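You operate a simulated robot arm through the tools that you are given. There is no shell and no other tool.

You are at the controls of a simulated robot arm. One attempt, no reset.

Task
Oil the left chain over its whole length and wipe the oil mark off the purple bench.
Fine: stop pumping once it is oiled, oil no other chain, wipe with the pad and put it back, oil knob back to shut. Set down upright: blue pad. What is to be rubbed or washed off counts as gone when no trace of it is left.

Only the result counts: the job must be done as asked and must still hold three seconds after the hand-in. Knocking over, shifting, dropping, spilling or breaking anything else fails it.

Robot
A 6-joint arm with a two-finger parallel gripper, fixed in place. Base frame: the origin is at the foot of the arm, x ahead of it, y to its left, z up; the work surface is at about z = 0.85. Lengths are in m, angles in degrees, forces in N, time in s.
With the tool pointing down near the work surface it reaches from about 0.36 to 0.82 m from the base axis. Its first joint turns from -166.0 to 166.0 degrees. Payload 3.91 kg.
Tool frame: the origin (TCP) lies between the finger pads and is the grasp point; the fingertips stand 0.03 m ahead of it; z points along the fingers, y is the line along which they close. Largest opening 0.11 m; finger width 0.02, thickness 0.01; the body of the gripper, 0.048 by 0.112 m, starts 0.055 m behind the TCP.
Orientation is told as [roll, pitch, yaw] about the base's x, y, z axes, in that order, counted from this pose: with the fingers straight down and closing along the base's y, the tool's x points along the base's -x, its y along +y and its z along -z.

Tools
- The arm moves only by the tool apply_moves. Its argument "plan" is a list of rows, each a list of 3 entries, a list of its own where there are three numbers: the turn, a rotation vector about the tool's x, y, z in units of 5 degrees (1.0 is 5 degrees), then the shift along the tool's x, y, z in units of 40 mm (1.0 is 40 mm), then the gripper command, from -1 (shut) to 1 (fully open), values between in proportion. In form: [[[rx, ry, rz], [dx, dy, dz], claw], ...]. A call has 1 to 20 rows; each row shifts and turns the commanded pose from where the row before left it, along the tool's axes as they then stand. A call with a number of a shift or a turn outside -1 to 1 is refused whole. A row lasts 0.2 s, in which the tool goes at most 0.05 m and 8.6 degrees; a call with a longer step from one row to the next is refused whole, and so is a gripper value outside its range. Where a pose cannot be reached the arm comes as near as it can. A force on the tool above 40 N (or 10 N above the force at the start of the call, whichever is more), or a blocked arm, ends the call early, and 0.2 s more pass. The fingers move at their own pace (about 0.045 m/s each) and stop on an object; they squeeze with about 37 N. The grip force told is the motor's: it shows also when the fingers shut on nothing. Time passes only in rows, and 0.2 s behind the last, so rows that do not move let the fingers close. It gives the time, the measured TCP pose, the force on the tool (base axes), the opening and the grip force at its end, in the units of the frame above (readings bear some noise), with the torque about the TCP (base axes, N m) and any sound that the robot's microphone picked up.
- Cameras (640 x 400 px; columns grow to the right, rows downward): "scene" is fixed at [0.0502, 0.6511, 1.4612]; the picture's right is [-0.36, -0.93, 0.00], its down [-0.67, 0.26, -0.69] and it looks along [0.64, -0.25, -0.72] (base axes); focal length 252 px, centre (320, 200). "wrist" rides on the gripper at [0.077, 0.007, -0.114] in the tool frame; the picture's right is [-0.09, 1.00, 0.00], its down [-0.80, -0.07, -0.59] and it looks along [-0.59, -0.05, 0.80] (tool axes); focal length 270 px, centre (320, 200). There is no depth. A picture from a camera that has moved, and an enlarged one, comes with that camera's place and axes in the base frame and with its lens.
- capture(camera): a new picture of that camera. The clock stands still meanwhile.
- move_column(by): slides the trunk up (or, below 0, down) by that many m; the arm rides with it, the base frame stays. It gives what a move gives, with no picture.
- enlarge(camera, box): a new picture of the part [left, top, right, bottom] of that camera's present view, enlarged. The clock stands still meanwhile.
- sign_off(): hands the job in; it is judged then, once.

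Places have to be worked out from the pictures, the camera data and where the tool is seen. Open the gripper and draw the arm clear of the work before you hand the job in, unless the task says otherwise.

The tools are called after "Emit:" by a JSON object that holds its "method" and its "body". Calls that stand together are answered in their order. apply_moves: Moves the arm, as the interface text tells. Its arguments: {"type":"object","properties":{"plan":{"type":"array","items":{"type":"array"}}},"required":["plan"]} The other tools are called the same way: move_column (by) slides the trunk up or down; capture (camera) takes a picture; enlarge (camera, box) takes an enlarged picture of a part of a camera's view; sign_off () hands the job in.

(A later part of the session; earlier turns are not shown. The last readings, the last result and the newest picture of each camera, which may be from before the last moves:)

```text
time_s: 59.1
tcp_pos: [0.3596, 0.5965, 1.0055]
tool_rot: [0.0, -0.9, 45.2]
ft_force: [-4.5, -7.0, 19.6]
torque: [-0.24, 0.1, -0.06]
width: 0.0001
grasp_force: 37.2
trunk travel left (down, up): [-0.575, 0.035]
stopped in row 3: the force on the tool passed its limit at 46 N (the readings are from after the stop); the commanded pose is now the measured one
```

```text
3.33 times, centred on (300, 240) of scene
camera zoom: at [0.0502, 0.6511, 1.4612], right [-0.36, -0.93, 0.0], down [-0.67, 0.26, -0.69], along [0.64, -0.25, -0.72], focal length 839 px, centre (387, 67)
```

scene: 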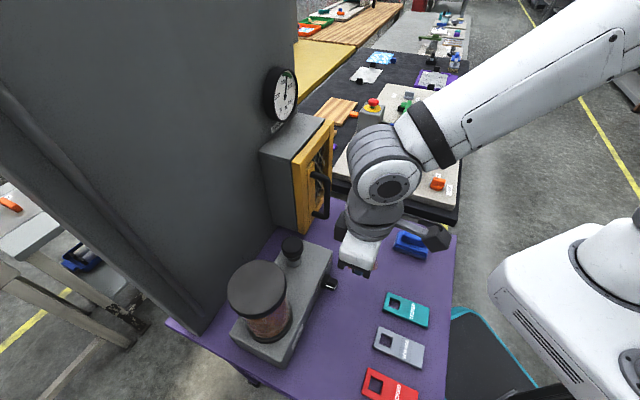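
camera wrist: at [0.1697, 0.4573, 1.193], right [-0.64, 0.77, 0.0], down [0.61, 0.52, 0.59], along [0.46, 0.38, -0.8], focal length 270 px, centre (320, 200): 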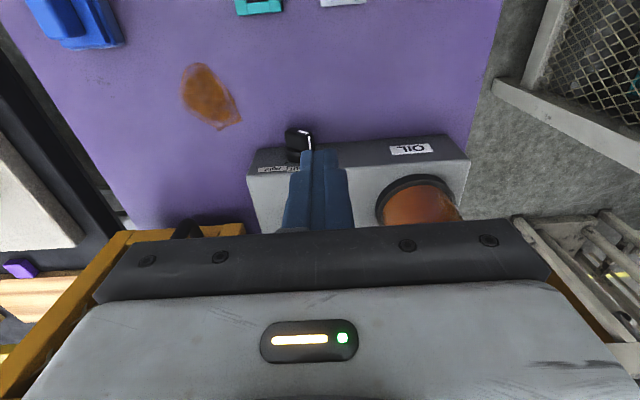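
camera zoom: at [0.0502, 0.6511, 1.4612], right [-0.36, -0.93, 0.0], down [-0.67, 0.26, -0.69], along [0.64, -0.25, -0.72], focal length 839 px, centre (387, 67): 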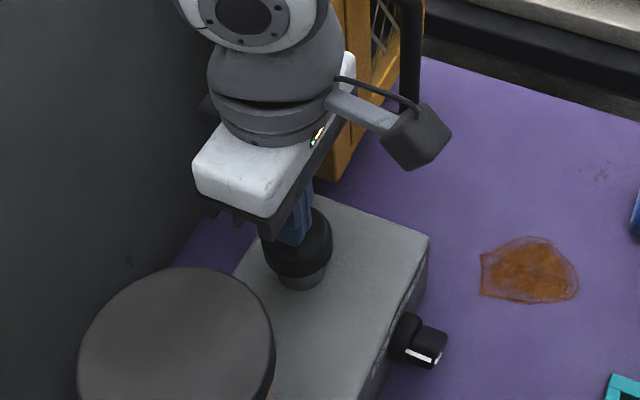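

The plunger went down roughly 1 cm and bottomed out. I lift off and look for what changed.

Emit:
{"method": "apply_moves", "body": {"plan": [[[0, 0, 0], [0, 0, -0.3], -1], [[0, 0, 0], [0, 0, -0.5], -1], [[0, 0, 0], [0, 0, -0.5], -1]]}}

Emit:
{"method": "capture", "body": {"camera": "scene"}}

Emit:
{"method": "capture", "body": {"camera": "wrist"}}

Emit:
{"method": "enlarge", "body": {"camera": "scene", "box": [220, 180, 380, 300]}}

```text
time_s: 59.9
tcp_pos: [0.3592, 0.5961, 1.0531]
tool_rot: [0.0, -0.6, 45.1]
ft_force: [-0.9, 0.3, -0.4]
torque: [0.0, -0.04, 0.03]
width: 0.0
grasp_force: 37.3
trunk travel left (down, up): [-0.575, 0.035]
```

```text
taken
```

scene: 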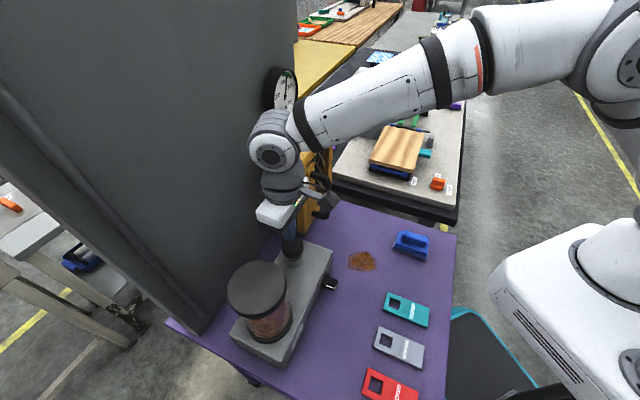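

```text
taken
camera wrist: at [0.2982, 0.5461, 1.1668], right [-0.64, 0.77, 0.0], down [0.61, 0.51, 0.6], along [0.46, 0.39, -0.8], focal length 270 px, centre (320, 200)
```

wrist: 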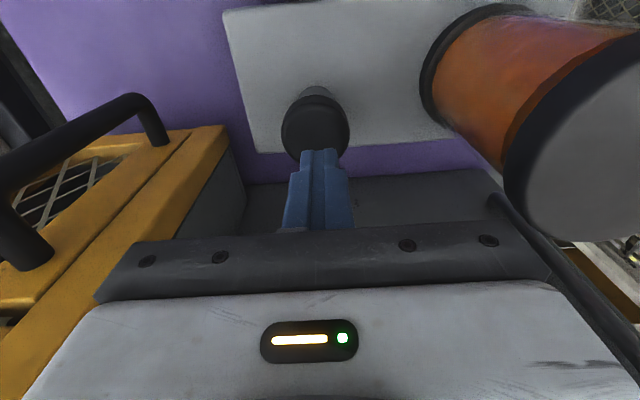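

```text
3.33 times, centred on (300, 240) of scene
camera zoom: at [0.0502, 0.6511, 1.4612], right [-0.36, -0.93, 0.0], down [-0.67, 0.26, -0.69], along [0.64, -0.25, -0.72], focal length 839 px, centre (387, 67)
```

zoom: 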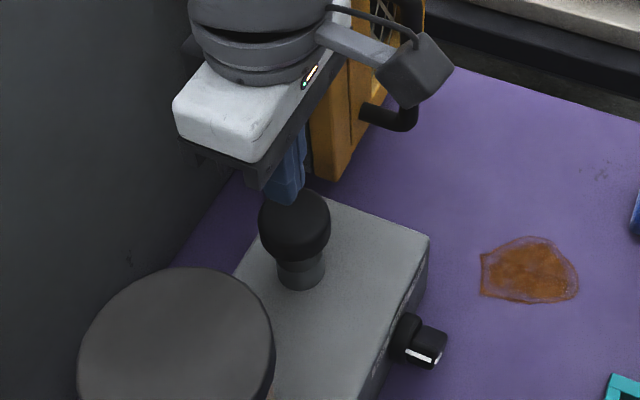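

Emit:
{"method": "enlarge", "body": {"camera": "wrist", "box": [470, 180, 640, 400]}}

Emit:
{"method": "enlarge", "body": {"camera": "scene", "box": [0, 80, 120, 220]}}

Emit:
{"method": "enlarge", "body": {"camera": "scene", "box": [100, 0, 300, 200]}}

```text
1.82 times, centred on (555, 290) of wrist
camera zoom: at [0.2982, 0.5461, 1.1668], right [-0.64, 0.77, 0.0], down [0.61, 0.51, 0.6], along [0.46, 0.39, -0.8], focal length 491 px, centre (-107, 36)
```

zoom: 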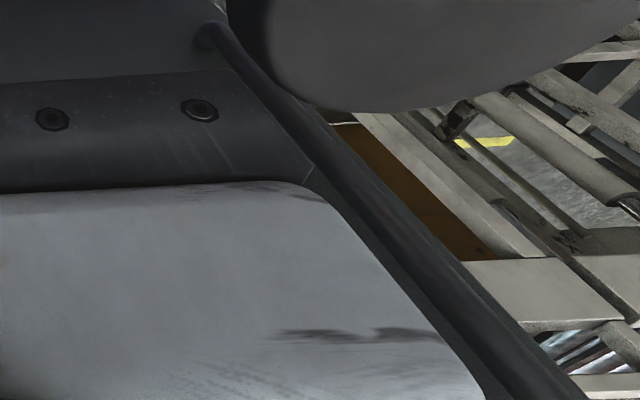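

```text
2.86 times, centred on (60, 150) of scene
camera zoom: at [0.0502, 0.6511, 1.4612], right [-0.36, -0.93, 0.0], down [-0.67, 0.26, -0.69], along [0.64, -0.25, -0.72], focal length 719 px, centre (1063, 343)
```

zoom: 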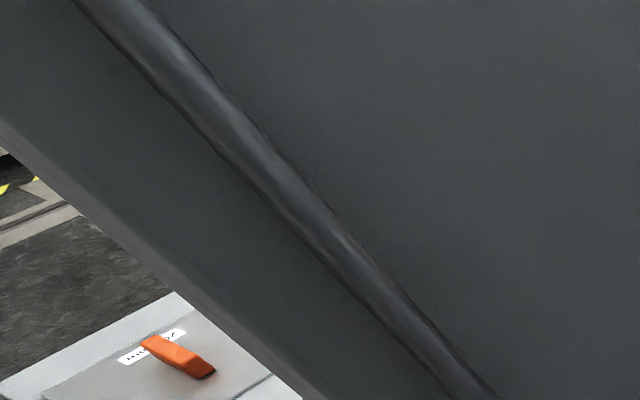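

```text
2.00 times, centred on (200, 100) of scene
camera zoom: at [0.0502, 0.6511, 1.4612], right [-0.36, -0.93, 0.0], down [-0.67, 0.26, -0.69], along [0.64, -0.25, -0.72], focal length 504 px, centre (560, 400)
```

zoom: 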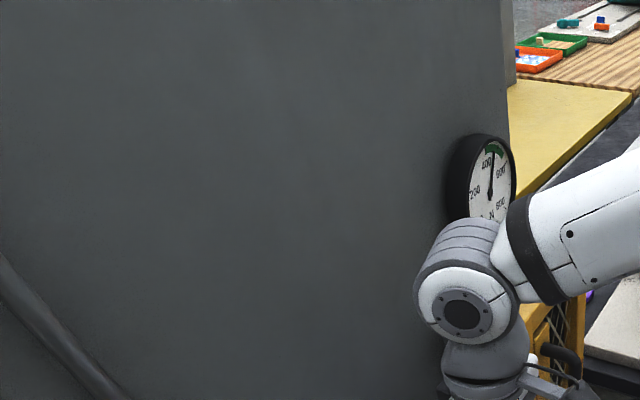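

No visible change and no sound; the plunger may not have completed its stroke because I pushed too fast. I press again slowly (about 1–1.5 mm per row).

Emit:
{"method": "apply_moves", "body": {"plan": [[[0, 0, 0], [0, 0, 0.5], -1], [[0, 0, 0], [0, 0, 0.4], -1], [[0, 0, 0], [0, 0, 0.04], -1], [[0, 0, 0], [0, 0, 0.04], -1], [[0, 0, 0], [0, 0, 0.04], -1], [[0, 0, 0], [0, 0, 0.04], -1], [[0, 0, 0], [0, 0, 0.04], -1], [[0, 0, 0], [0, 0, 0.04], -1], [[0, 0, 0], [0, 0, 0.04], -1], [[0, 0, 0], [0, 0, 0.04], -1], [[0, 0, 0], [0, 0, 0.04], -1], [[0, 0, 0], [0, 0, 0.04], -1], [[0, 0, 0], [0, 0, 0.04], -1], [[0, 0, 0], [0, 0, 0.04], -1]]}}

Emit:
{"method": "enlarge", "body": {"camera": "scene", "box": [220, 180, 380, 300]}}

```text
time_s: 62.8
tcp_pos: [0.3604, 0.5979, 1.007]
tool_rot: [0.3, -1.3, 45.0]
ft_force: [-3.6, -6.9, 16.4]
torque: [-0.28, 0.06, -0.03]
width: 0.0
grasp_force: 36.8
trunk travel left (down, up): [-0.575, 0.035]
stopped in row 14: the force on the tool passed its limit at 42 N (the readings are from after the stop); the commanded pose is now the measured one
```

```text
3.33 times, centred on (300, 240) of scene
camera zoom: at [0.0502, 0.6511, 1.4612], right [-0.36, -0.93, 0.0], down [-0.67, 0.26, -0.69], along [0.64, -0.25, -0.72], focal length 839 px, centre (387, 67)
```

zoom: 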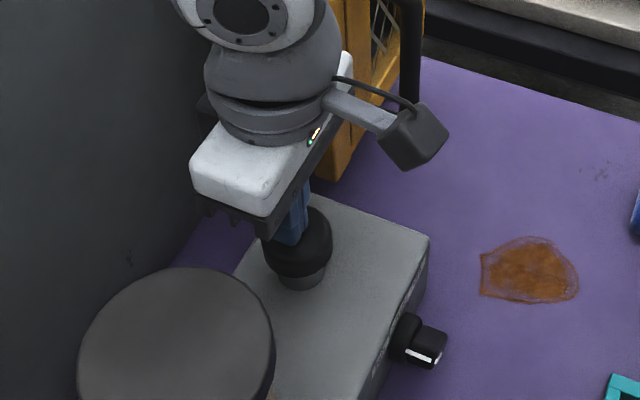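

Emit:
{"method": "apply_moves", "body": {"plan": [[[0, 0, 0], [0, 0, 0.1], -1], [[0, 0, 0], [0, 0, 0.05], -1], [[0, 0, 0], [0, 0, 0], -1], [[0, 0, 0], [0, 0, 0], -1]]}}

Emit:
{"method": "enlarge", "body": {"camera": "wrist", "box": [220, 60, 460, 240]}}

Emit:
{"method": "enlarge", "body": {"camera": "scene", "box": [260, 210, 340, 270]}}

```text
time_s: 63.4
tcp_pos: [0.3601, 0.5986, 1.0056]
tool_rot: [0.4, -1.7, 45.1]
ft_force: [-3.6, -7.8, 19.7]
torque: [-0.32, 0.17, 0.0]
width: 0.0
grasp_force: 37.4
trunk travel left (down, up): [-0.575, 0.035]
stopped in row 2: the force on the tool passed its limit at 42 N (the readings are from after the stop); the commanded pose is now the measured one
```

```text
2.22 times, centred on (340, 150) of wrist
camera zoom: at [0.2986, 0.5462, 1.1176], right [-0.64, 0.77, 0.01], down [0.6, 0.5, 0.62], along [0.47, 0.4, -0.79], focal length 601 px, centre (276, 311)
```

zoom: 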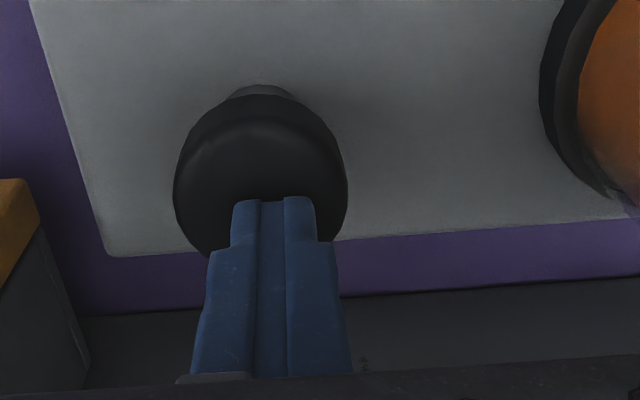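

```text
6.67 times, centred on (300, 240) of scene
camera zoom: at [0.0502, 0.6511, 1.4612], right [-0.36, -0.93, 0.0], down [-0.67, 0.26, -0.69], along [0.64, -0.25, -0.72], focal length 1678 px, centre (453, -67)
```

zoom: 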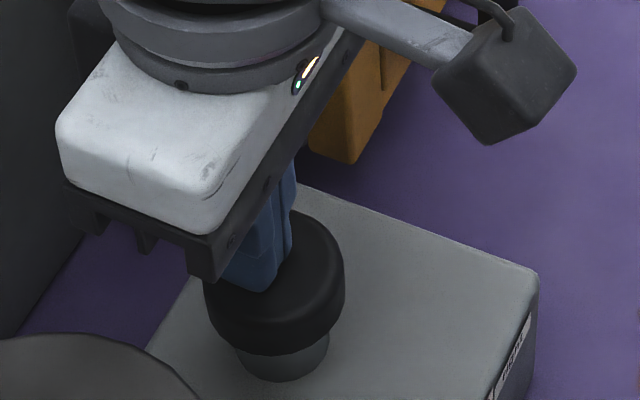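

The plunger bottoms out after about 1 cm, so two strokes have been given. I back off to look again for signs of oil anywhere.

Emit:
{"method": "apply_moves", "body": {"plan": [[[0, 0, 0], [0, 0, -0.5], -1], [[0, 0, 0], [0, 0, -1], -1], [[0, 0, 0], [0.7, 0, -0.7], -1], [[0, 0, 0], [0.7, 0, -0.7], -1], [[0, 0, 0], [0.7, 0, -0.7], -1], [[0, 0, 0], [0.7, 0, -0.7], -1], [[0, 0, 0], [0.7, 0, -0.7], 1], [[0, 0, 0], [0.7, 0, -0.7], 1], [[0, 0, 0], [0.7, 0, -0.7], 1]]}}

Emit:
{"method": "capture", "body": {"camera": "wrist"}}

Emit:
{"method": "capture", "body": {"camera": "scene"}}

```text
time_s: 65.4
tcp_pos: [0.2194, 0.454, 1.2527]
tool_rot: [0.2, -1.5, 45.1]
ft_force: [0.3, -0.1, -0.1]
torque: [0.0, 0.0, 0.0]
width: 0.0681
grasp_force: 0.2
trunk travel left (down, up): [-0.575, 0.035]
```

```text
taken
camera wrist: at [0.157, 0.401, 1.3657], right [-0.64, 0.77, 0.01], down [0.61, 0.5, 0.61], along [0.47, 0.4, -0.79], focal length 270 px, centre (320, 200)
```

wrist: 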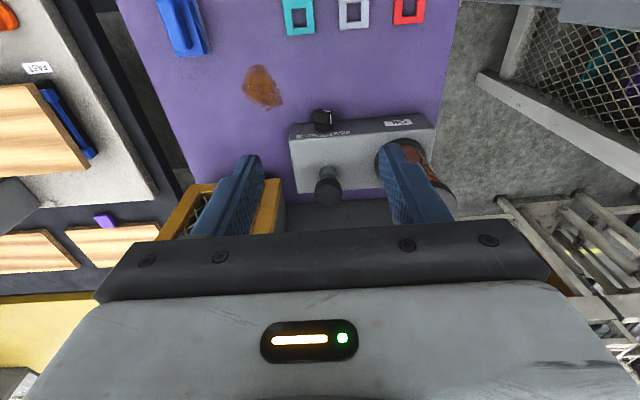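

```text
taken
```

scene: 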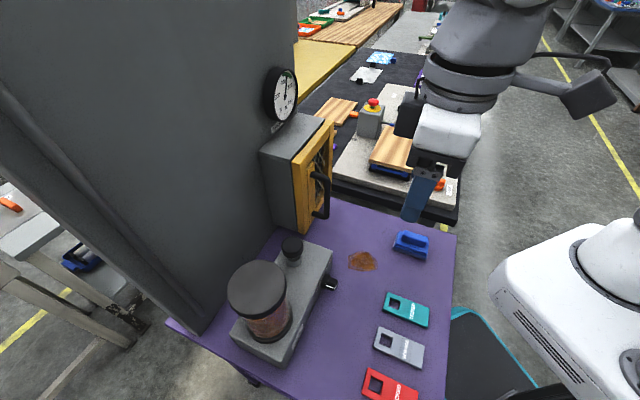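

Nothing visible changed. I move left to examine the panel's left side and the rod properly.

Emit:
{"method": "apply_moves", "body": {"plan": [[[0, 0, -1], [-0.08, 0.9, 0.12], 1], [[0, 0, -1], [0, 0.9, 0.12], 1], [[0, 0, -1], [0, 0.9, 0.12], 1], [[0, 0, 0], [0.3, 0.9, 0.12], 1], [[0, 0, 0], [0.3, 0.9, 0.12], 1], [[0, 0, 0], [0.3, 0.9, 0.12], 1], [[0, -1, 0], [0, 0, 0], 1], [[0, -1, 0], [0, 0, 0], 1], [[0, -1, 0], [0, 0, 0], 1], [[0, -1, 0], [0, 0, 0], 1], [[0, -1, 0], [0, 0, 0], 1]]}}

Emit:
{"method": "capture", "body": {"camera": "wrist"}}

Emit:
{"method": "capture", "body": {"camera": "scene"}}

```text
time_s: 67.8
tcp_pos: [0.0279, 0.5494, 1.2228]
tool_rot: [-0.1, -26.6, 60.2]
ft_force: [0.1, -0.5, -0.8]
torque: [0.0, -0.01, -0.02]
width: 0.1098
grasp_force: 0.1
trunk travel left (down, up): [-0.575, 0.035]
```

```text
taken
camera wrist: at [-0.0386, 0.4493, 1.2906], right [-0.82, 0.56, 0.04], down [0.28, 0.36, 0.89], along [0.49, 0.74, -0.45], focal length 270 px, centre (320, 200)
```

wrist: 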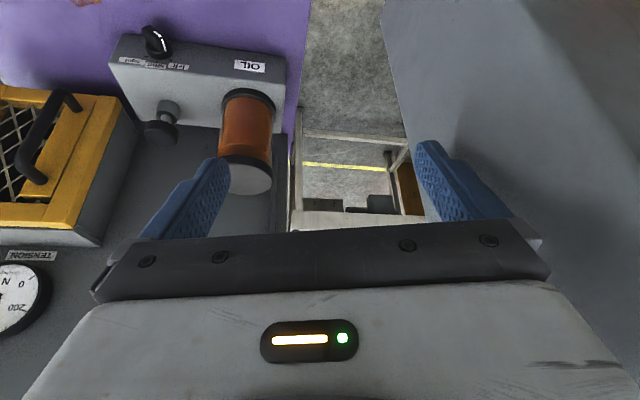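

```text
taken
```

scene: 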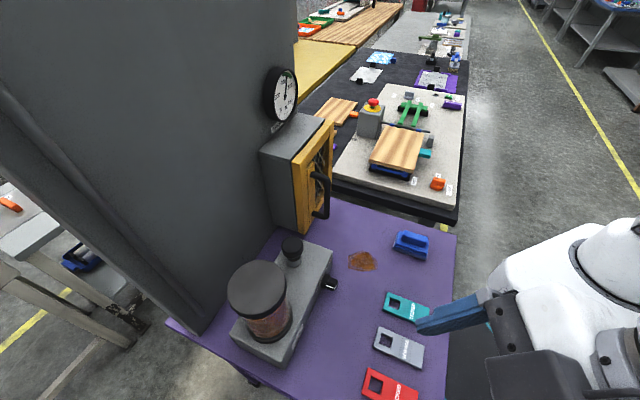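

There is a large grey structure at the left too; I zoom on it and on the panel's left edge.

Emit:
{"method": "enlarge", "body": {"camera": "wrist", "box": [380, 0, 640, 260]}}

Emit:
{"method": "enlarge", "body": {"camera": "wrist", "box": [230, 60, 440, 240]}}

```text
1.54 times, centred on (510, 130) of wrist
camera zoom: at [-0.0386, 0.4493, 1.2906], right [-0.82, 0.56, 0.04], down [0.28, 0.36, 0.89], along [0.49, 0.74, -0.45], focal length 416 px, centre (28, 308)
```

zoom: 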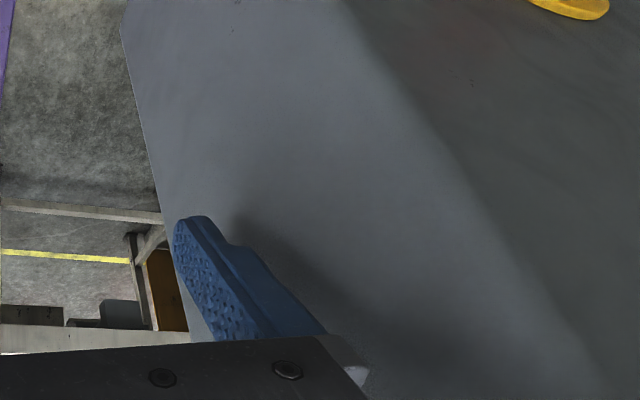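

```text
2.22 times, centred on (335, 150) of wrist
camera zoom: at [-0.0386, 0.4493, 1.2906], right [-0.82, 0.56, 0.04], down [0.28, 0.36, 0.89], along [0.49, 0.74, -0.45], focal length 601 px, centre (287, 311)
```

zoom: 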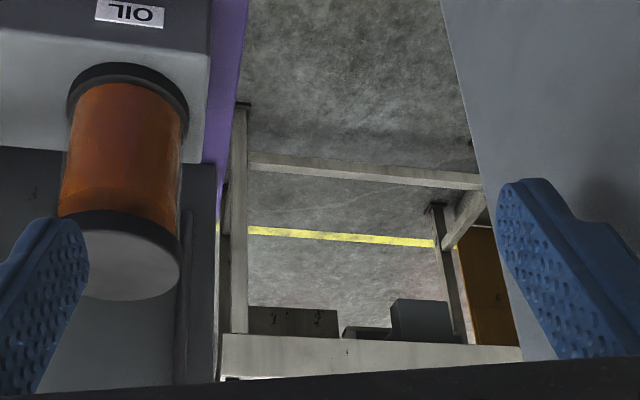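

A large grey surface stands quite close on the left; I back away from it and turn left to see what it is.

Emit:
{"method": "apply_moves", "body": {"plan": [[[0, 0, 0], [-0.23, -0.757, -0.682], 1], [[0, 0, 0], [-0.23, -0.757, -0.682], 1], [[0, 0, 0], [-0.23, -0.757, -0.682], 1], [[0, 0, 0], [-0.23, -0.757, -0.682], 1], [[0, 0, 0], [-0.23, -0.757, -0.682], 1], [[0, 0, 0], [-0.23, -0.757, -0.682], 1], [[0, 0, 0], [-0.23, -0.757, -0.682], 1], [[-0.448, 0, -0.894], [0, 0, 0], 1], [[-0.448, 0, -0.894], [0, 0, 0], 1], [[-0.448, 0, -0.894], [0, 0, 0], 1], [[-0.448, 0, -0.894], [0, 0, 0], 1], [[-0.448, 0, -0.894], [0, 0, 0], 1], [[-0.448, 0, -0.894], [0, 0, 0], 1], [[-0.448, 0, -0.894], [0, 0, 0], 1], [[-0.448, 0, -0.894], [0, 0, 0], 1], [[-0.448, 0, -0.894], [0, 0, 0], 1], [[-0.448, 0, -0.894], [0, 0, 0], 1], [[-0.448, 0, -0.894], [0, 0, 0], 1], [[-0.448, 0, -0.894], [0, 0, 0], 1]]}}

Emit:
{"method": "capture", "body": {"camera": "wrist"}}

```text
time_s: 71.8
tcp_pos: [0.1975, 0.4208, 1.4229]
tool_rot: [0.1, -26.3, 120.1]
ft_force: [-0.5, -0.7, 0.4]
torque: [0.0, -0.01, 0.0]
width: 0.1097
grasp_force: 0.1
trunk travel left (down, up): [-0.575, 0.035]
```

```text
taken
camera wrist: at [0.2512, 0.3144, 1.4911], right [-0.9, -0.43, 0.04], down [-0.17, 0.43, 0.89], along [-0.4, 0.79, -0.46], focal length 270 px, centre (320, 200)
```

wrist: 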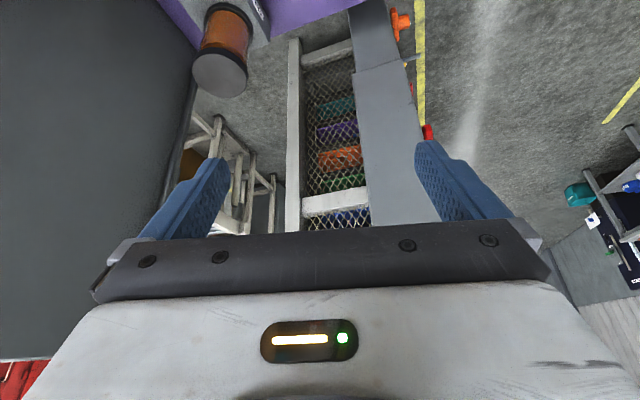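

Emit:
{"method": "enlarge", "body": {"camera": "wrist", "box": [270, 0, 450, 240]}}

Emit:
{"method": "enlarge", "body": {"camera": "wrist", "box": [0, 0, 240, 240]}}

Emit:
{"method": "enlarge", "body": {"camera": "wrist", "box": [180, 100, 320, 240]}}

```text
1.67 times, centred on (360, 120) of wrist
camera zoom: at [0.2512, 0.3144, 1.4911], right [-0.9, -0.43, 0.04], down [-0.17, 0.43, 0.89], along [-0.4, 0.79, -0.46], focal length 450 px, centre (253, 333)
```

zoom: 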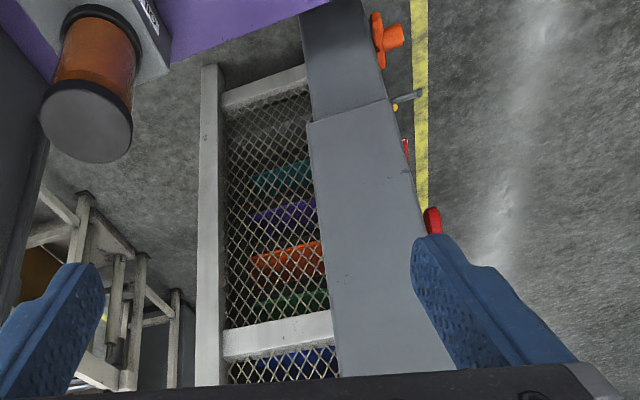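

```text
1.67 times, centred on (120, 120) of wrist
camera zoom: at [0.2512, 0.3144, 1.4911], right [-0.9, -0.43, 0.04], down [-0.17, 0.43, 0.89], along [-0.4, 0.79, -0.46], focal length 450 px, centre (653, 333)
```

zoom: 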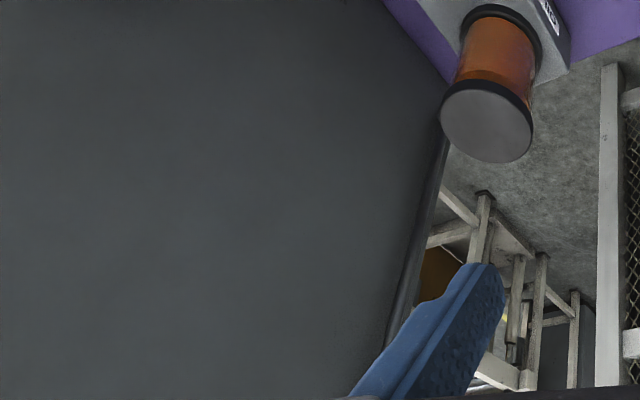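

```text
2.86 times, centred on (250, 170) of wrist
camera zoom: at [0.2512, 0.3144, 1.4911], right [-0.9, -0.43, 0.04], down [-0.17, 0.43, 0.89], along [-0.4, 0.79, -0.46], focal length 772 px, centre (520, 286)
```

zoom: 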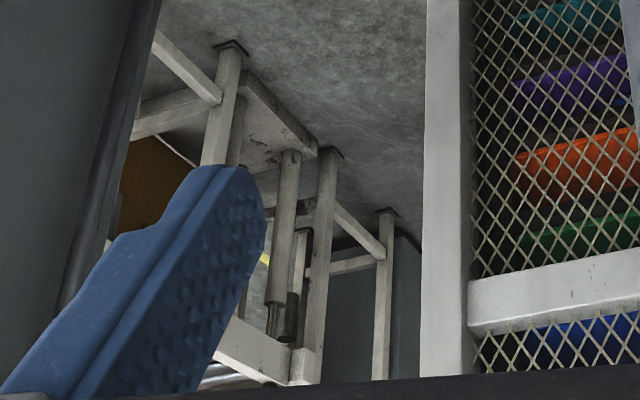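

The grey tower at the left holds coloured trays behind a mesh – it looks like a vertical tray lift that could carry the chains. I turn further left to view it.

Emit:
{"method": "apply_moves", "body": {"plan": [[[-0.448, 0, -0.894], [0, 0, 0], 1], [[-0.448, 0, -0.894], [0, 0, 0], 1], [[-0.448, 0, -0.894], [0, 0, 0], 1], [[-0.448, 0, -0.894], [0, 0, 0], 1], [[-0.448, 0, -0.894], [0, 0, 0], 1], [[-0.448, 0, -0.894], [0, 0, 0], 1], [[-0.448, 0, -0.894], [0, 0, 0], 1], [[-0.448, 0, -0.894], [0, 0, 0], 1]]}}

Emit:
{"method": "capture", "body": {"camera": "wrist"}}

```text
time_s: 73.6
tcp_pos: [0.1978, 0.4209, 1.4221]
tool_rot: [0.1, -26.5, 160.1]
ft_force: [-0.1, 0.5, -0.4]
torque: [-0.02, 0.01, 0.0]
width: 0.1099
grasp_force: 0.0
trunk travel left (down, up): [-0.575, 0.035]
```

```text
taken
camera wrist: at [0.3078, 0.3745, 1.4904], right [-0.41, -0.91, 0.04], down [-0.4, 0.22, 0.89], along [-0.82, 0.35, -0.46], focal length 270 px, centre (320, 200)
```

wrist: 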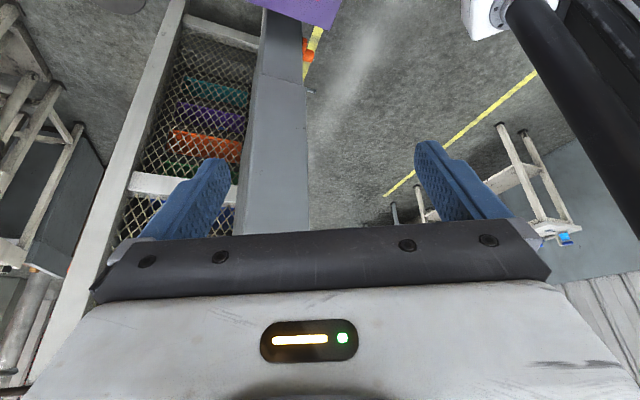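

The orange knob on that tower triangulates to (-0.115, 0.569, 0.81) – right next to the bench and reachable. I look at its face from the base side.

Emit:
{"method": "apply_moves", "body": {"plan": [[[0.448, 0, 0.894], [0, 0, 0], 1], [[0.448, 0, 0.894], [0, 0, 0], 1], [[0.448, 0, 0.894], [0, 0, 0], 1], [[0.448, 0, 0.894], [0, 0, 0], 1], [[0.448, 0, 0.894], [0, 0, 0], 1], [[0.448, 0, 0.894], [0, 0, 0], 1], [[0.448, 0, 0.894], [0, 0, 0], 1], [[0.448, 0, 0.894], [0, 0, 0], 1], [[0.448, 0, 0.894], [0, 0, 0], 1], [[0.448, 0, 0.894], [0, 0, 0], 1], [[0, 0, 0], [0.28, 0.64, 0.5], 1], [[0, 0, 0], [0.28, 0.64, 0.5], 1], [[0, 0, 0], [0.28, 0.64, 0.5], 1], [[0, 0, 0], [0.28, 0.64, 0.5], 1], [[0, 0, 0], [0.28, 0.64, 0.5], 1]]}}

Emit:
{"method": "capture", "body": {"camera": "wrist"}}

```text
time_s: 76.8
tcp_pos: [0.0793, 0.3725, 1.307]
tool_rot: [-0.1, -26.4, 110.1]
ft_force: [0.2, -0.1, -0.5]
torque: [0.02, -0.03, -0.03]
width: 0.1104
grasp_force: 0.1
trunk travel left (down, up): [-0.575, 0.035]
```

```text
taken
camera wrist: at [0.1129, 0.2581, 1.3759], right [-0.96, -0.27, 0.04], down [-0.09, 0.45, 0.89], along [-0.26, 0.85, -0.46], focal length 270 px, centre (320, 200)
```

wrist: 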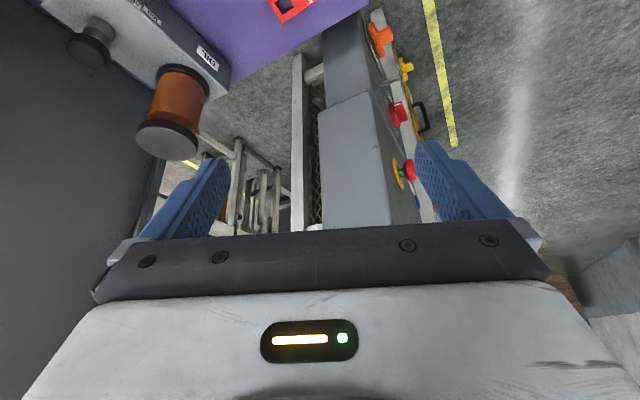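

Emit:
{"method": "enlarge", "body": {"camera": "wrist", "box": [310, 0, 450, 230]}}

Emit:
{"method": "apply_moves", "body": {"plan": [[[0, 0, 0], [-0.2, 0.9, -0.2], 1], [[0, 0, 0], [-0.2, 0.9, -0.2], 1], [[0, 0, 0], [-0.2, 0.9, -0.2], 1], [[0, 0, 0], [-0.2, 0.9, -0.2], 1], [[0, 0, 0], [0, 0.9, -0.2], 1], [[0, 0, 0], [0, 0.9, -0.2], 1]]}}

Emit:
{"method": "capture", "body": {"camera": "wrist"}}

```text
1.74 times, centred on (380, 115) of wrist
camera zoom: at [0.1129, 0.2581, 1.3759], right [-0.96, -0.27, 0.04], down [-0.09, 0.45, 0.89], along [-0.26, 0.85, -0.46], focal length 470 px, centre (216, 348)
```

zoom: 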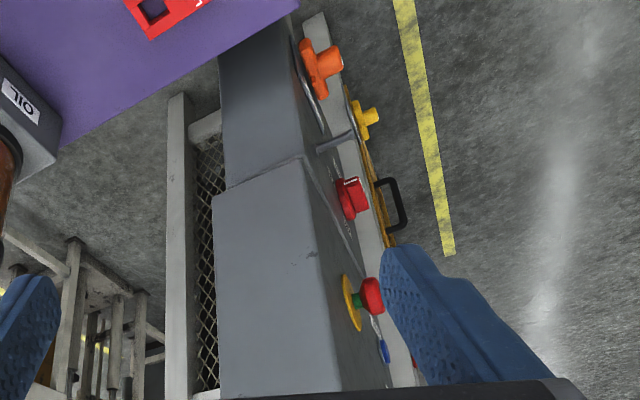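

```text
time_s: 78.3
tcp_pos: [-0.0623, 0.3166, 1.3451]
tool_rot: [-1.0, -24.5, 100.7]
ft_force: [-1.1, 0.1, -1.2]
torque: [-0.02, 0.04, -0.01]
width: 0.1099
grasp_force: 0.0
trunk travel left (down, up): [-0.575, 0.035]
stopped in row 6: the arm was blocked; the commanded pose is now the measured one
```

```text
taken
camera wrist: at [-0.0496, 0.198, 1.418], right [-0.99, -0.1, 0.02], down [-0.03, 0.48, 0.87], along [-0.1, 0.87, -0.49], focal length 270 px, centre (320, 200)
```

wrist: 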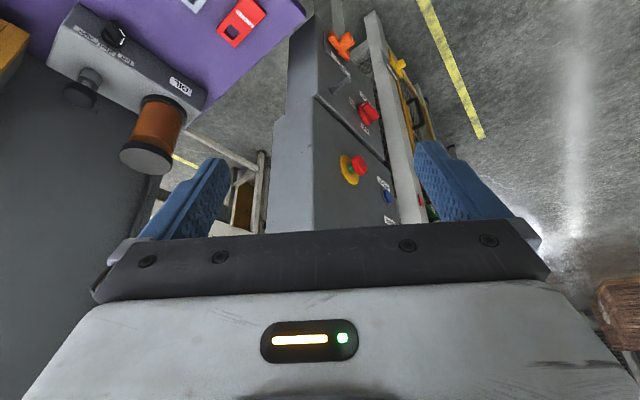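

The tower is a control cabinet with an orange lever, a red switch, an e-stop and labels. I zoom in on the controls.

Emit:
{"method": "enlarge", "body": {"camera": "wrist", "box": [290, 10, 440, 130]}}

Emit:
{"method": "enlarge", "body": {"camera": "wrist", "box": [300, 110, 440, 230]}}

```text
3.33 times, centred on (365, 70) of wrist
camera zoom: at [-0.0496, 0.198, 1.418], right [-0.99, -0.1, 0.02], down [-0.03, 0.48, 0.87], along [-0.1, 0.87, -0.49], focal length 901 px, centre (170, 633)
```

zoom: 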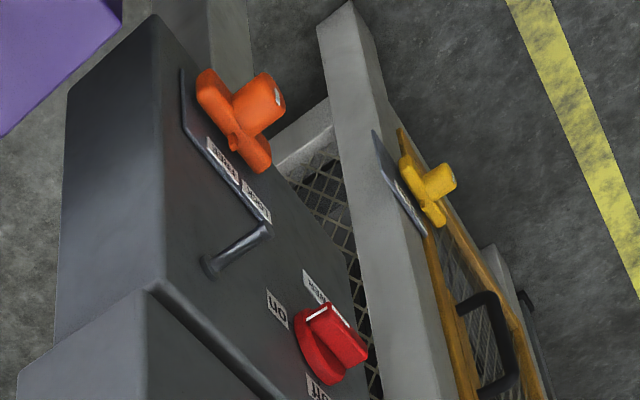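

```text
3.33 times, centred on (370, 170) of wrist
camera zoom: at [-0.0496, 0.198, 1.418], right [-0.99, -0.1, 0.02], down [-0.03, 0.48, 0.87], along [-0.1, 0.87, -0.49], focal length 901 px, centre (153, 300)
```

zoom: 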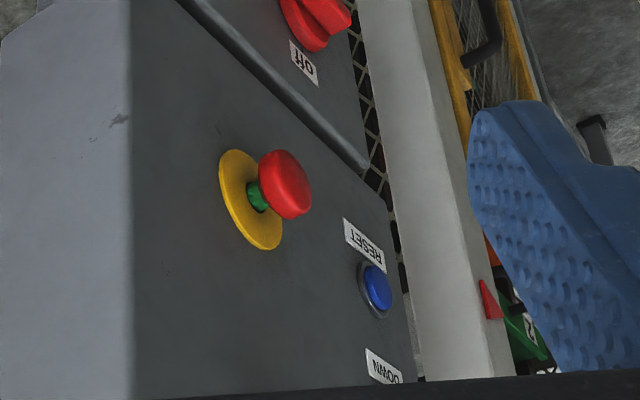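

This pillar belongs to a tray lift (UP/DOWN, RESET, main switch) – the machine whose chains are to be oiled is on my left. I swing the arm further left to see its front.

Emit:
{"method": "apply_moves", "body": {"plan": [[[0, 0, 0], [-0.68, 0, 0.31], 1], [[0, 0, 0], [-0.68, 0, 0.31], 1], [[0, 0, 0], [-0.09, 0.97, -0.19], 1], [[0, 0, 0], [-0.09, 0.97, -0.19], 1], [[0, 0, 0], [-0.09, 0.97, -0.19], 1], [[0, 0, 0], [-0.09, 0.97, -0.19], 1], [[0, 0, 0], [-0.09, 0.97, -0.19], 1], [[0, 0, 0], [-0.09, 0.97, -0.19], 1], [[-0.415, 0, -0.91], [0, 0, 0], 1], [[-0.415, 0, -0.91], [0, 0, 0], 1], [[-0.415, 0, -0.91], [0, 0, 0], 1], [[-0.415, 0, -0.91], [0, 0, 0], 1]]}}

Emit:
{"method": "capture", "body": {"camera": "wrist"}}

```text
time_s: 79.4
tcp_pos: [-0.0756, 0.3825, 1.3544]
tool_rot: [-1.9, -23.7, 89.6]
ft_force: [-0.6, -1.0, -1.3]
torque: [0.0, -0.01, 0.01]
width: 0.11
grasp_force: 0.1
trunk travel left (down, up): [-0.575, 0.035]
stopped in row 5: the arm was blocked; the commanded pose is now the measured one
```

```text
taken
camera wrist: at [-0.0874, 0.2659, 1.428], right [-0.99, 0.1, 0.01], down [0.05, 0.49, 0.87], along [0.08, 0.86, -0.5], focal length 270 px, centre (320, 200)
```

wrist: 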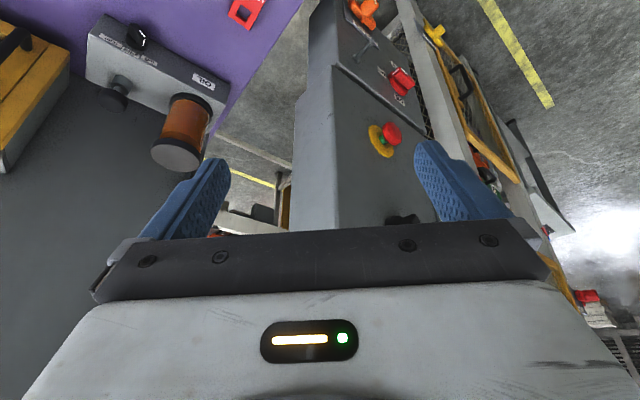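

Emit:
{"method": "capture", "body": {"camera": "scene"}}

Emit:
{"method": "enlarge", "body": {"camera": "wrist", "box": [320, 0, 560, 200]}}

```text
taken
```

scene: 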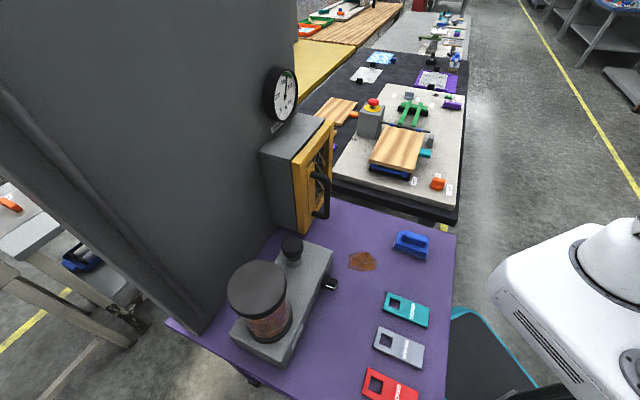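

```text
2.00 times, centred on (440, 100) of wrist
camera zoom: at [-0.0874, 0.2659, 1.428], right [-0.99, 0.1, 0.01], down [0.05, 0.49, 0.87], along [0.08, 0.86, -0.5], focal length 541 px, centre (80, 400)
```

zoom: 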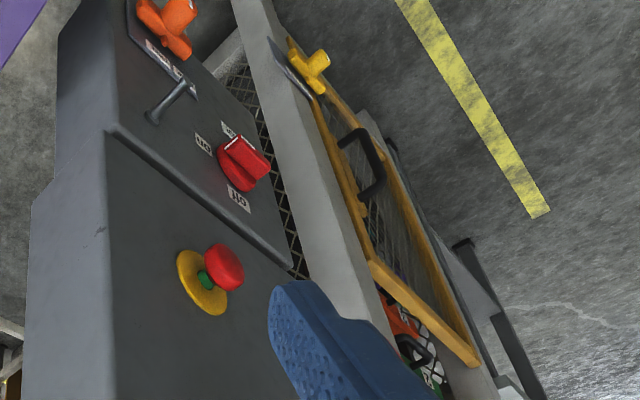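

I test whether turning only the first joint further left is possible from here.

Emit:
{"method": "apply_moves", "body": {"plan": [[[-0.4, 0, -0.916], [0.15, 0.835, -0.066], 1], [[-0.4, 0, -0.916], [0.15, 0.835, -0.066], 1], [[-0.4, 0, -0.916], [0.15, 0.835, -0.066], 1]]}}

```text
time_s: 80.2
tcp_pos: [-0.0807, 0.3872, 1.3549]
tool_rot: [-1.7, -23.8, 91.2]
ft_force: [0.0, 0.7, -0.1]
torque: [0.01, 0.02, 0.04]
width: 0.11
grasp_force: 0.0
trunk travel left (down, up): [-0.575, 0.035]
stopped in row 3: the arm was blocked; the commanded pose is now the measured one
```

The arm can't turn further left here. The lift's side mesh is visible from the right, so I go back to look at it squarely and search for chains.

Emit:
{"method": "apply_moves", "body": {"plan": [[[0, 0, 0], [-0.191, -0.954, 0.085], 1], [[0, 0, 0], [-0.191, -0.954, 0.085], 1], [[0, 0, 0], [-0.191, -0.954, 0.085], 1], [[0, 0, 0], [-0.191, -0.954, 0.085], 1], [[0, 0, 0], [-0.191, -0.954, 0.085], 1], [[0, 0, 0], [-0.191, -0.954, 0.085], 1], [[0, 0, 0], [-0.191, -0.954, 0.085], 1], [[0, 0, 0], [-0.191, -0.954, 0.085], 1], [[0, 0, 0], [-0.191, -0.954, 0.085], 1], [[0, 0, 0], [-0.191, -0.954, 0.085], 1], [[-0.4, 0, -0.914], [0, 0, 0], 1], [[-0.4, 0, -0.914], [0, 0, 0], 1], [[-0.4, 0, -0.914], [0, 0, 0], 1], [[-0.4, 0, -0.914], [0, 0, 0], 1], [[-0.4, 0, -0.914], [0, 0, 0], 1], [[-0.4, 0, -0.914], [0, 0, 0], 1], [[-0.4, 0, -0.914], [0, 0, 0], 1], [[-0.4, 0, -0.914], [0, 0, 0], 1], [[-0.4, 0, -0.914], [0, 0, 0], 1]]}}

Emit:
{"method": "capture", "body": {"camera": "wrist"}}

```text
time_s: 84.2
tcp_pos: [0.2966, 0.4777, 1.3649]
tool_rot: [-1.1, -22.6, 136.4]
ft_force: [0.4, -1.0, 0.7]
torque: [0.04, -0.01, -0.04]
width: 0.1102
grasp_force: 0.0
trunk travel left (down, up): [-0.575, 0.035]
```

```text
taken
camera wrist: at [0.3728, 0.3918, 1.4401], right [-0.75, -0.66, 0.02], down [-0.33, 0.4, 0.86], along [-0.57, 0.64, -0.51], focal length 270 px, centre (320, 200)
```

wrist: 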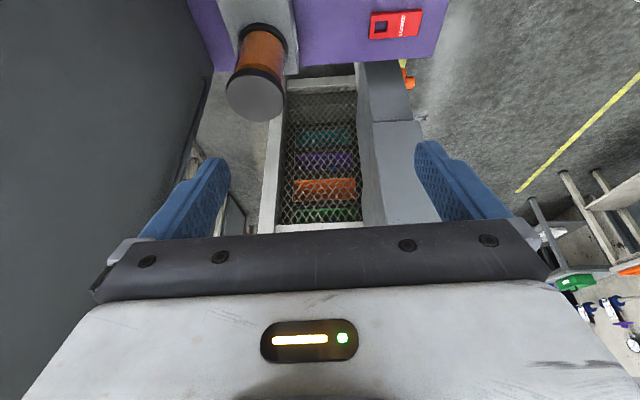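

Emit:
{"method": "enlarge", "body": {"camera": "wrist", "box": [260, 60, 380, 150]}}

Emit:
{"method": "enlarge", "body": {"camera": "wrist", "box": [260, 140, 380, 230]}}

Emit:
{"method": "apply_moves", "body": {"plan": [[[0, -1, 0], [0, 0, 0], 1], [[0, -1, 0], [0, 0, 0], 1], [[0, -1, 0], [0, 0, 0], 1], [[0, -1, 0], [0, 0, 0], 1], [[0, -1, 0], [0, 0, 0], 1], [[0, -1, 0], [0, 0, 0], 1]]}}

Emit:
{"method": "capture", "body": {"camera": "wrist"}}

```text
4.44 times, centred on (320, 105) of wrist
camera zoom: at [0.3728, 0.3918, 1.4401], right [-0.75, -0.66, 0.02], down [-0.33, 0.4, 0.86], along [-0.57, 0.64, -0.51], focal length 1201 px, centre (320, 622)
```

zoom: 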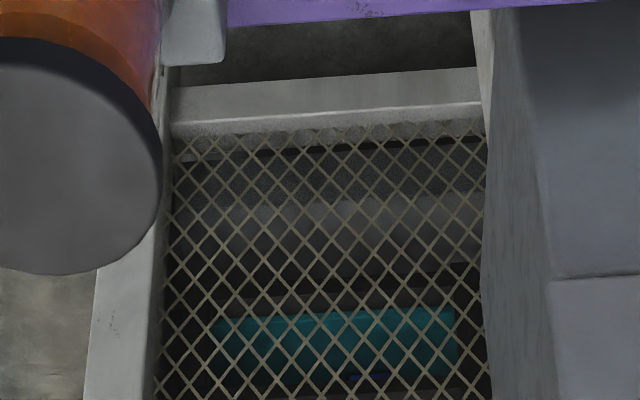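

```text
4.44 times, centred on (320, 185) of wrist
camera zoom: at [0.3728, 0.3918, 1.4401], right [-0.75, -0.66, 0.02], down [-0.33, 0.4, 0.86], along [-0.57, 0.64, -0.51], focal length 1201 px, centre (320, 267)
```

zoom: 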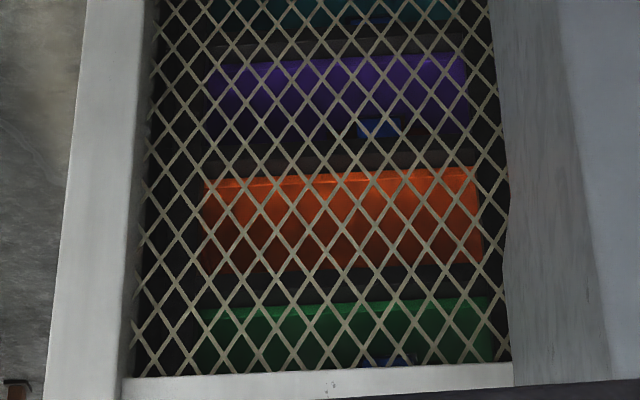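

```text
time_s: 85.6
tcp_pos: [0.2975, 0.4779, 1.3644]
tool_rot: [-1.7, -52.5, 137.2]
ft_force: [0.4, -0.2, -0.7]
torque: [-0.01, 0.0, 0.01]
width: 0.11
grasp_force: 0.2
trunk travel left (down, up): [-0.575, 0.035]
```

```text
taken
camera wrist: at [0.3898, 0.3771, 1.3717], right [-0.73, -0.68, 0.05], down [0.03, 0.05, 1.0], along [-0.68, 0.73, -0.02], focal length 270 px, centre (320, 200)
```

wrist: 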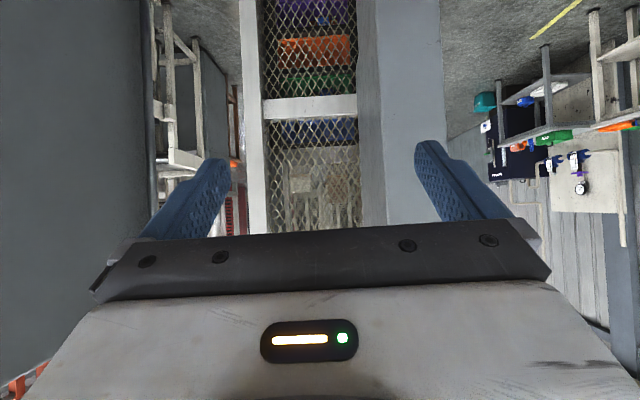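

Emit:
{"method": "enlarge", "body": {"camera": "wrist", "box": [240, 0, 380, 110]}}

Emit:
{"method": "enlarge", "body": {"camera": "wrist", "box": [240, 110, 380, 230]}}

Emit:
{"method": "enlarge", "body": {"camera": "wrist", "box": [130, 0, 260, 230]}}

```text
3.64 times, centred on (310, 55) of wrist
camera zoom: at [0.3898, 0.3771, 1.3717], right [-0.73, -0.68, 0.05], down [0.03, 0.05, 1.0], along [-0.68, 0.73, -0.02], focal length 983 px, centre (356, 727)
```

zoom: 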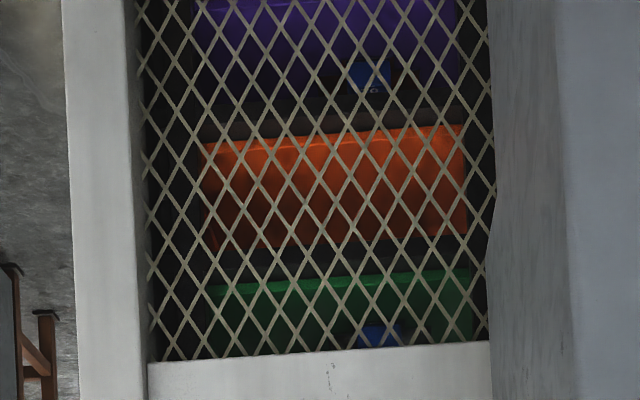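

```text
3.33 times, centred on (310, 170) of wrist
camera zoom: at [0.3898, 0.3771, 1.3717], right [-0.73, -0.68, 0.05], down [0.03, 0.05, 1.0], along [-0.68, 0.73, -0.02], focal length 901 px, centre (353, 300)
```

zoom: 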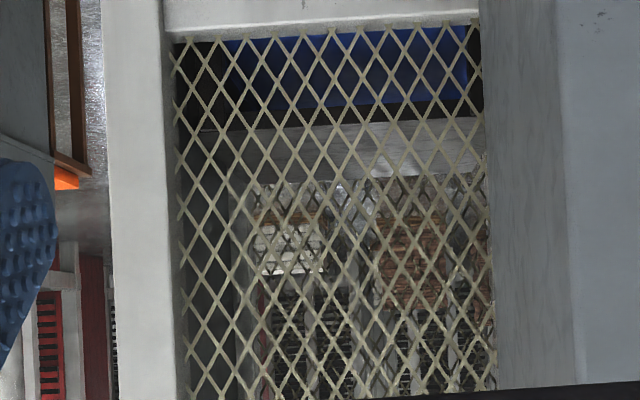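

```text
1.74 times, centred on (195, 115) of wrist
camera zoom: at [0.3898, 0.3771, 1.3717], right [-0.73, -0.68, 0.05], down [0.03, 0.05, 1.0], along [-0.68, 0.73, -0.02], focal length 470 px, centre (537, 348)
```

zoom: 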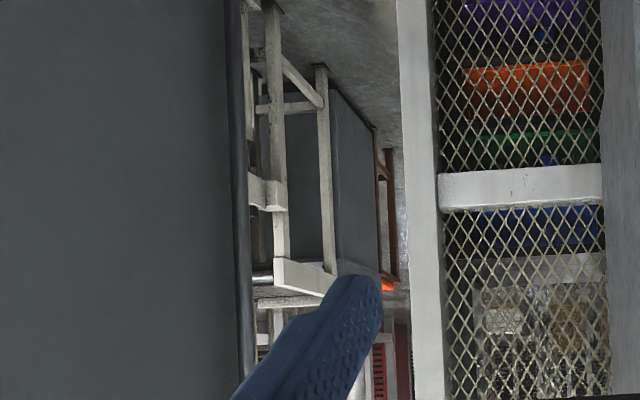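

The lift has stacked trays; dark vertical bands beside them may be chain runs. I zoom hard into these bands.

Emit:
{"method": "enlarge", "body": {"camera": "wrist", "box": [270, 120, 310, 150]}}

Emit:
{"method": "enlarge", "body": {"camera": "wrist", "box": [268, 20, 308, 50]}}

Emit:
{"method": "enlarge", "body": {"camera": "wrist", "box": [270, 150, 330, 195]}}

Emit:
{"method": "enlarge", "body": {"camera": "wrist", "box": [320, 110, 380, 155]}}

```text
13.33 times, centred on (290, 135) of wrist
camera zoom: at [0.3898, 0.3771, 1.3717], right [-0.73, -0.68, 0.05], down [0.03, 0.05, 1.0], along [-0.68, 0.73, -0.02], focal length 3604 px, centre (720, 1067)
```

zoom: 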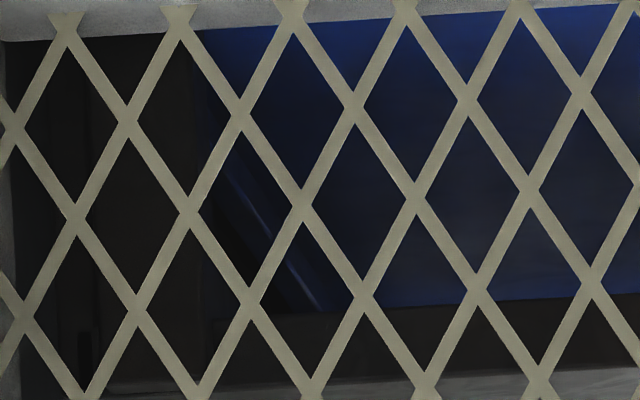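

```text
13.33 times, centred on (288, 35) of wrist
camera zoom: at [0.3898, 0.3771, 1.3717], right [-0.73, -0.68, 0.05], down [0.03, 0.05, 1.0], along [-0.68, 0.73, -0.02], focal length 3604 px, centre (747, 2400)
```

zoom: 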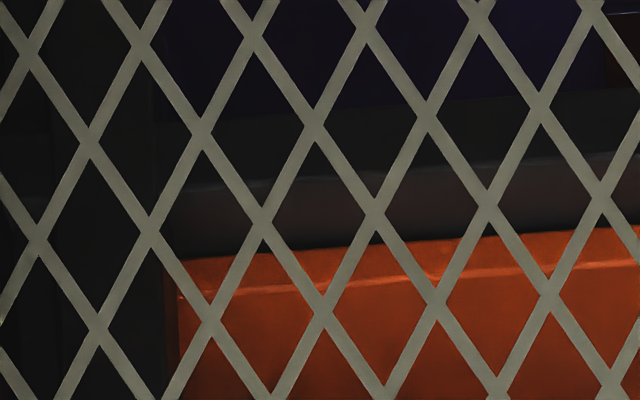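

```text
8.89 times, centred on (300, 172) of wrist
camera zoom: at [0.3898, 0.3771, 1.3717], right [-0.73, -0.68, 0.05], down [0.03, 0.05, 1.0], along [-0.68, 0.73, -0.02], focal length 2402 px, centre (498, 444)
```

zoom: 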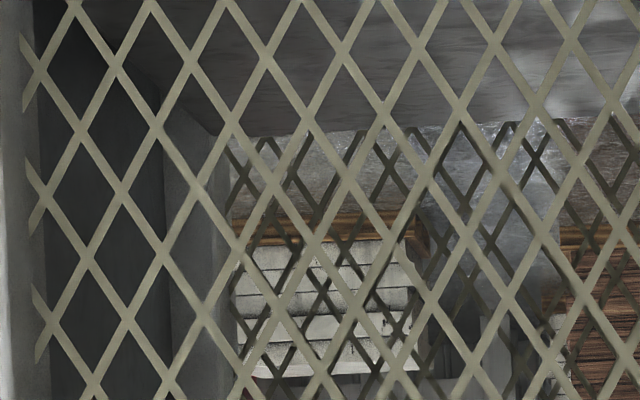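

```text
8.89 times, centred on (350, 132) of wrist
camera zoom: at [0.3898, 0.3771, 1.3717], right [-0.73, -0.68, 0.05], down [0.03, 0.05, 1.0], along [-0.68, 0.73, -0.02], focal length 2402 px, centre (53, 800)
```

zoom: 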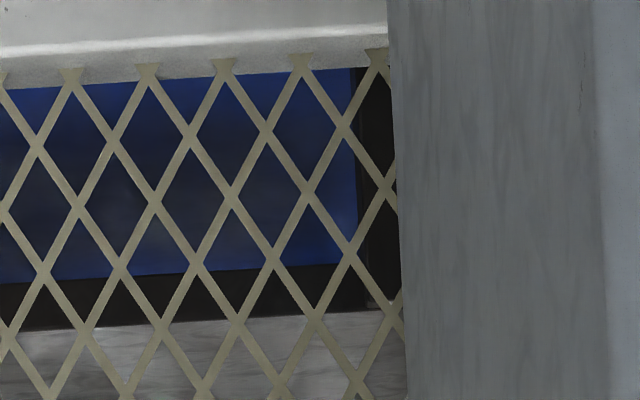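

No chain is discernible through the side mesh. I want to see the lift's front, so I will normalise the tool and swing clockwise around the base to look at it from the other side.

Emit:
{"method": "apply_moves", "body": {"plan": [[[0.793, 0, 0.609], [0, 0, 0], -1], [[0.793, 0, 0.609], [0, 0, 0], -1], [[0.793, 0, 0.609], [0, 0, 0], -1], [[0.793, 0, 0.609], [0, 0, 0], -1], [[0.793, 0, 0.609], [0, 0, 0], -1], [[0.793, 0, 0.609], [0, 0, 0], -1], [[0.793, 0, 0.609], [0, 0, 0], -1], [[0.793, 0, 0.609], [0, 0, 0], -1], [[0.793, 0, 0.609], [0, 0, 0], -1], [[0.793, 0, 0.609], [0, 0, 0], -1], [[0.793, 0, 0.609], [0, 0, 0], -1], [[0.793, 0, 0.609], [0, 0, 0], -1], [[0.793, 0, 0.609], [0, 0, 0], -1], [[0.793, 0, 0.609], [0, 0, 0], -1], [[0.793, 0, 0.609], [0, 0, 0], -1], [[0, 1, 0], [0, 0, 0], -1], [[0, 1, 0], [0, 0, 0], -1], [[0, 1, 0], [0, 0, 0], -1], [[0, 1, 0], [0, 0, 0], -1], [[0, 1, 0], [0, 0, 0], -1]]}}

```text
time_s: 89.8
tcp_pos: [0.2965, 0.4793, 1.3648]
tool_rot: [-0.3, -28.6, 60.9]
ft_force: [1.0, -0.4, -0.1]
torque: [0.06, -0.02, 0.0]
width: 0.0
grasp_force: 37.5
trunk travel left (down, up): [-0.575, 0.035]
```

Emit:
{"method": "apply_moves", "body": {"plan": [[[0, 0, 0], [0.878, 0, -0.479], -1], [[0, 0, 0], [0.878, 0, -0.479], -1], [[0, 0, 0], [0.878, 0, -0.479], -1], [[0.479, 0, 0.878], [0.037, -0.968, -0.02], -1], [[0.479, 0, 0.878], [0.037, -0.968, -0.02], -1], [[0.479, 0, 0.878], [0.037, -0.968, -0.02], -1], [[0.479, 0, 0.878], [0.037, -0.968, -0.02], -1], [[0.479, 0, 0.878], [0.037, -0.968, -0.02], -1], [[0.479, 0, 0.878], [0.037, -0.968, -0.02], -1], [[0.479, 0, 0.878], [0.037, -0.968, -0.02], -1], [[0.479, 0, 0.878], [0.037, -0.968, -0.02], -1], [[0.479, 0, 0.878], [0.037, -0.968, -0.02], -1], [[0.479, 0, 0.878], [0.037, -0.968, -0.02], -1], [[0.479, 0, 0.878], [0.037, -0.968, -0.02], -1], [[0.479, 0, 0.878], [0.037, -0.968, -0.02], -1], [[0.479, 0, 0.878], [0.037, -0.968, -0.02], -1], [[0.479, 0, 0.878], [0.037, -0.968, -0.02], -1], [[0.479, 0, 0.878], [0.037, -0.968, -0.02], -1], [[0.479, 0, 0.878], [0.037, -0.968, -0.02], -1], [[0.479, 0, 0.878], [0.037, -0.968, -0.02], -1]]}}

Emit:
{"method": "capture", "body": {"camera": "wrist"}}

```text
time_s: 94.0
tcp_pos: [0.4249, -0.1966, 1.3679]
tool_rot: [-0.2, -28.9, -24.3]
ft_force: [0.3, -0.9, 0.3]
torque: [0.01, 0.02, -0.03]
width: 0.0
grasp_force: 37.0
trunk travel left (down, up): [-0.575, 0.035]
```

```text
taken
camera wrist: at [0.3151, -0.1401, 1.4293], right [0.48, 0.88, 0.04], down [0.35, -0.23, 0.91], along [0.81, -0.42, -0.42], focal length 270 px, centre (320, 200)
```

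wrist: 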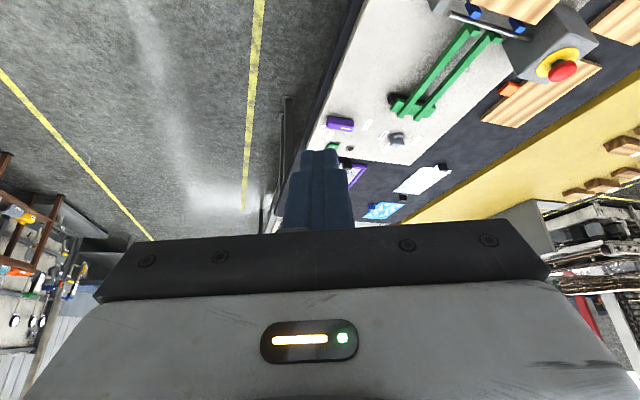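

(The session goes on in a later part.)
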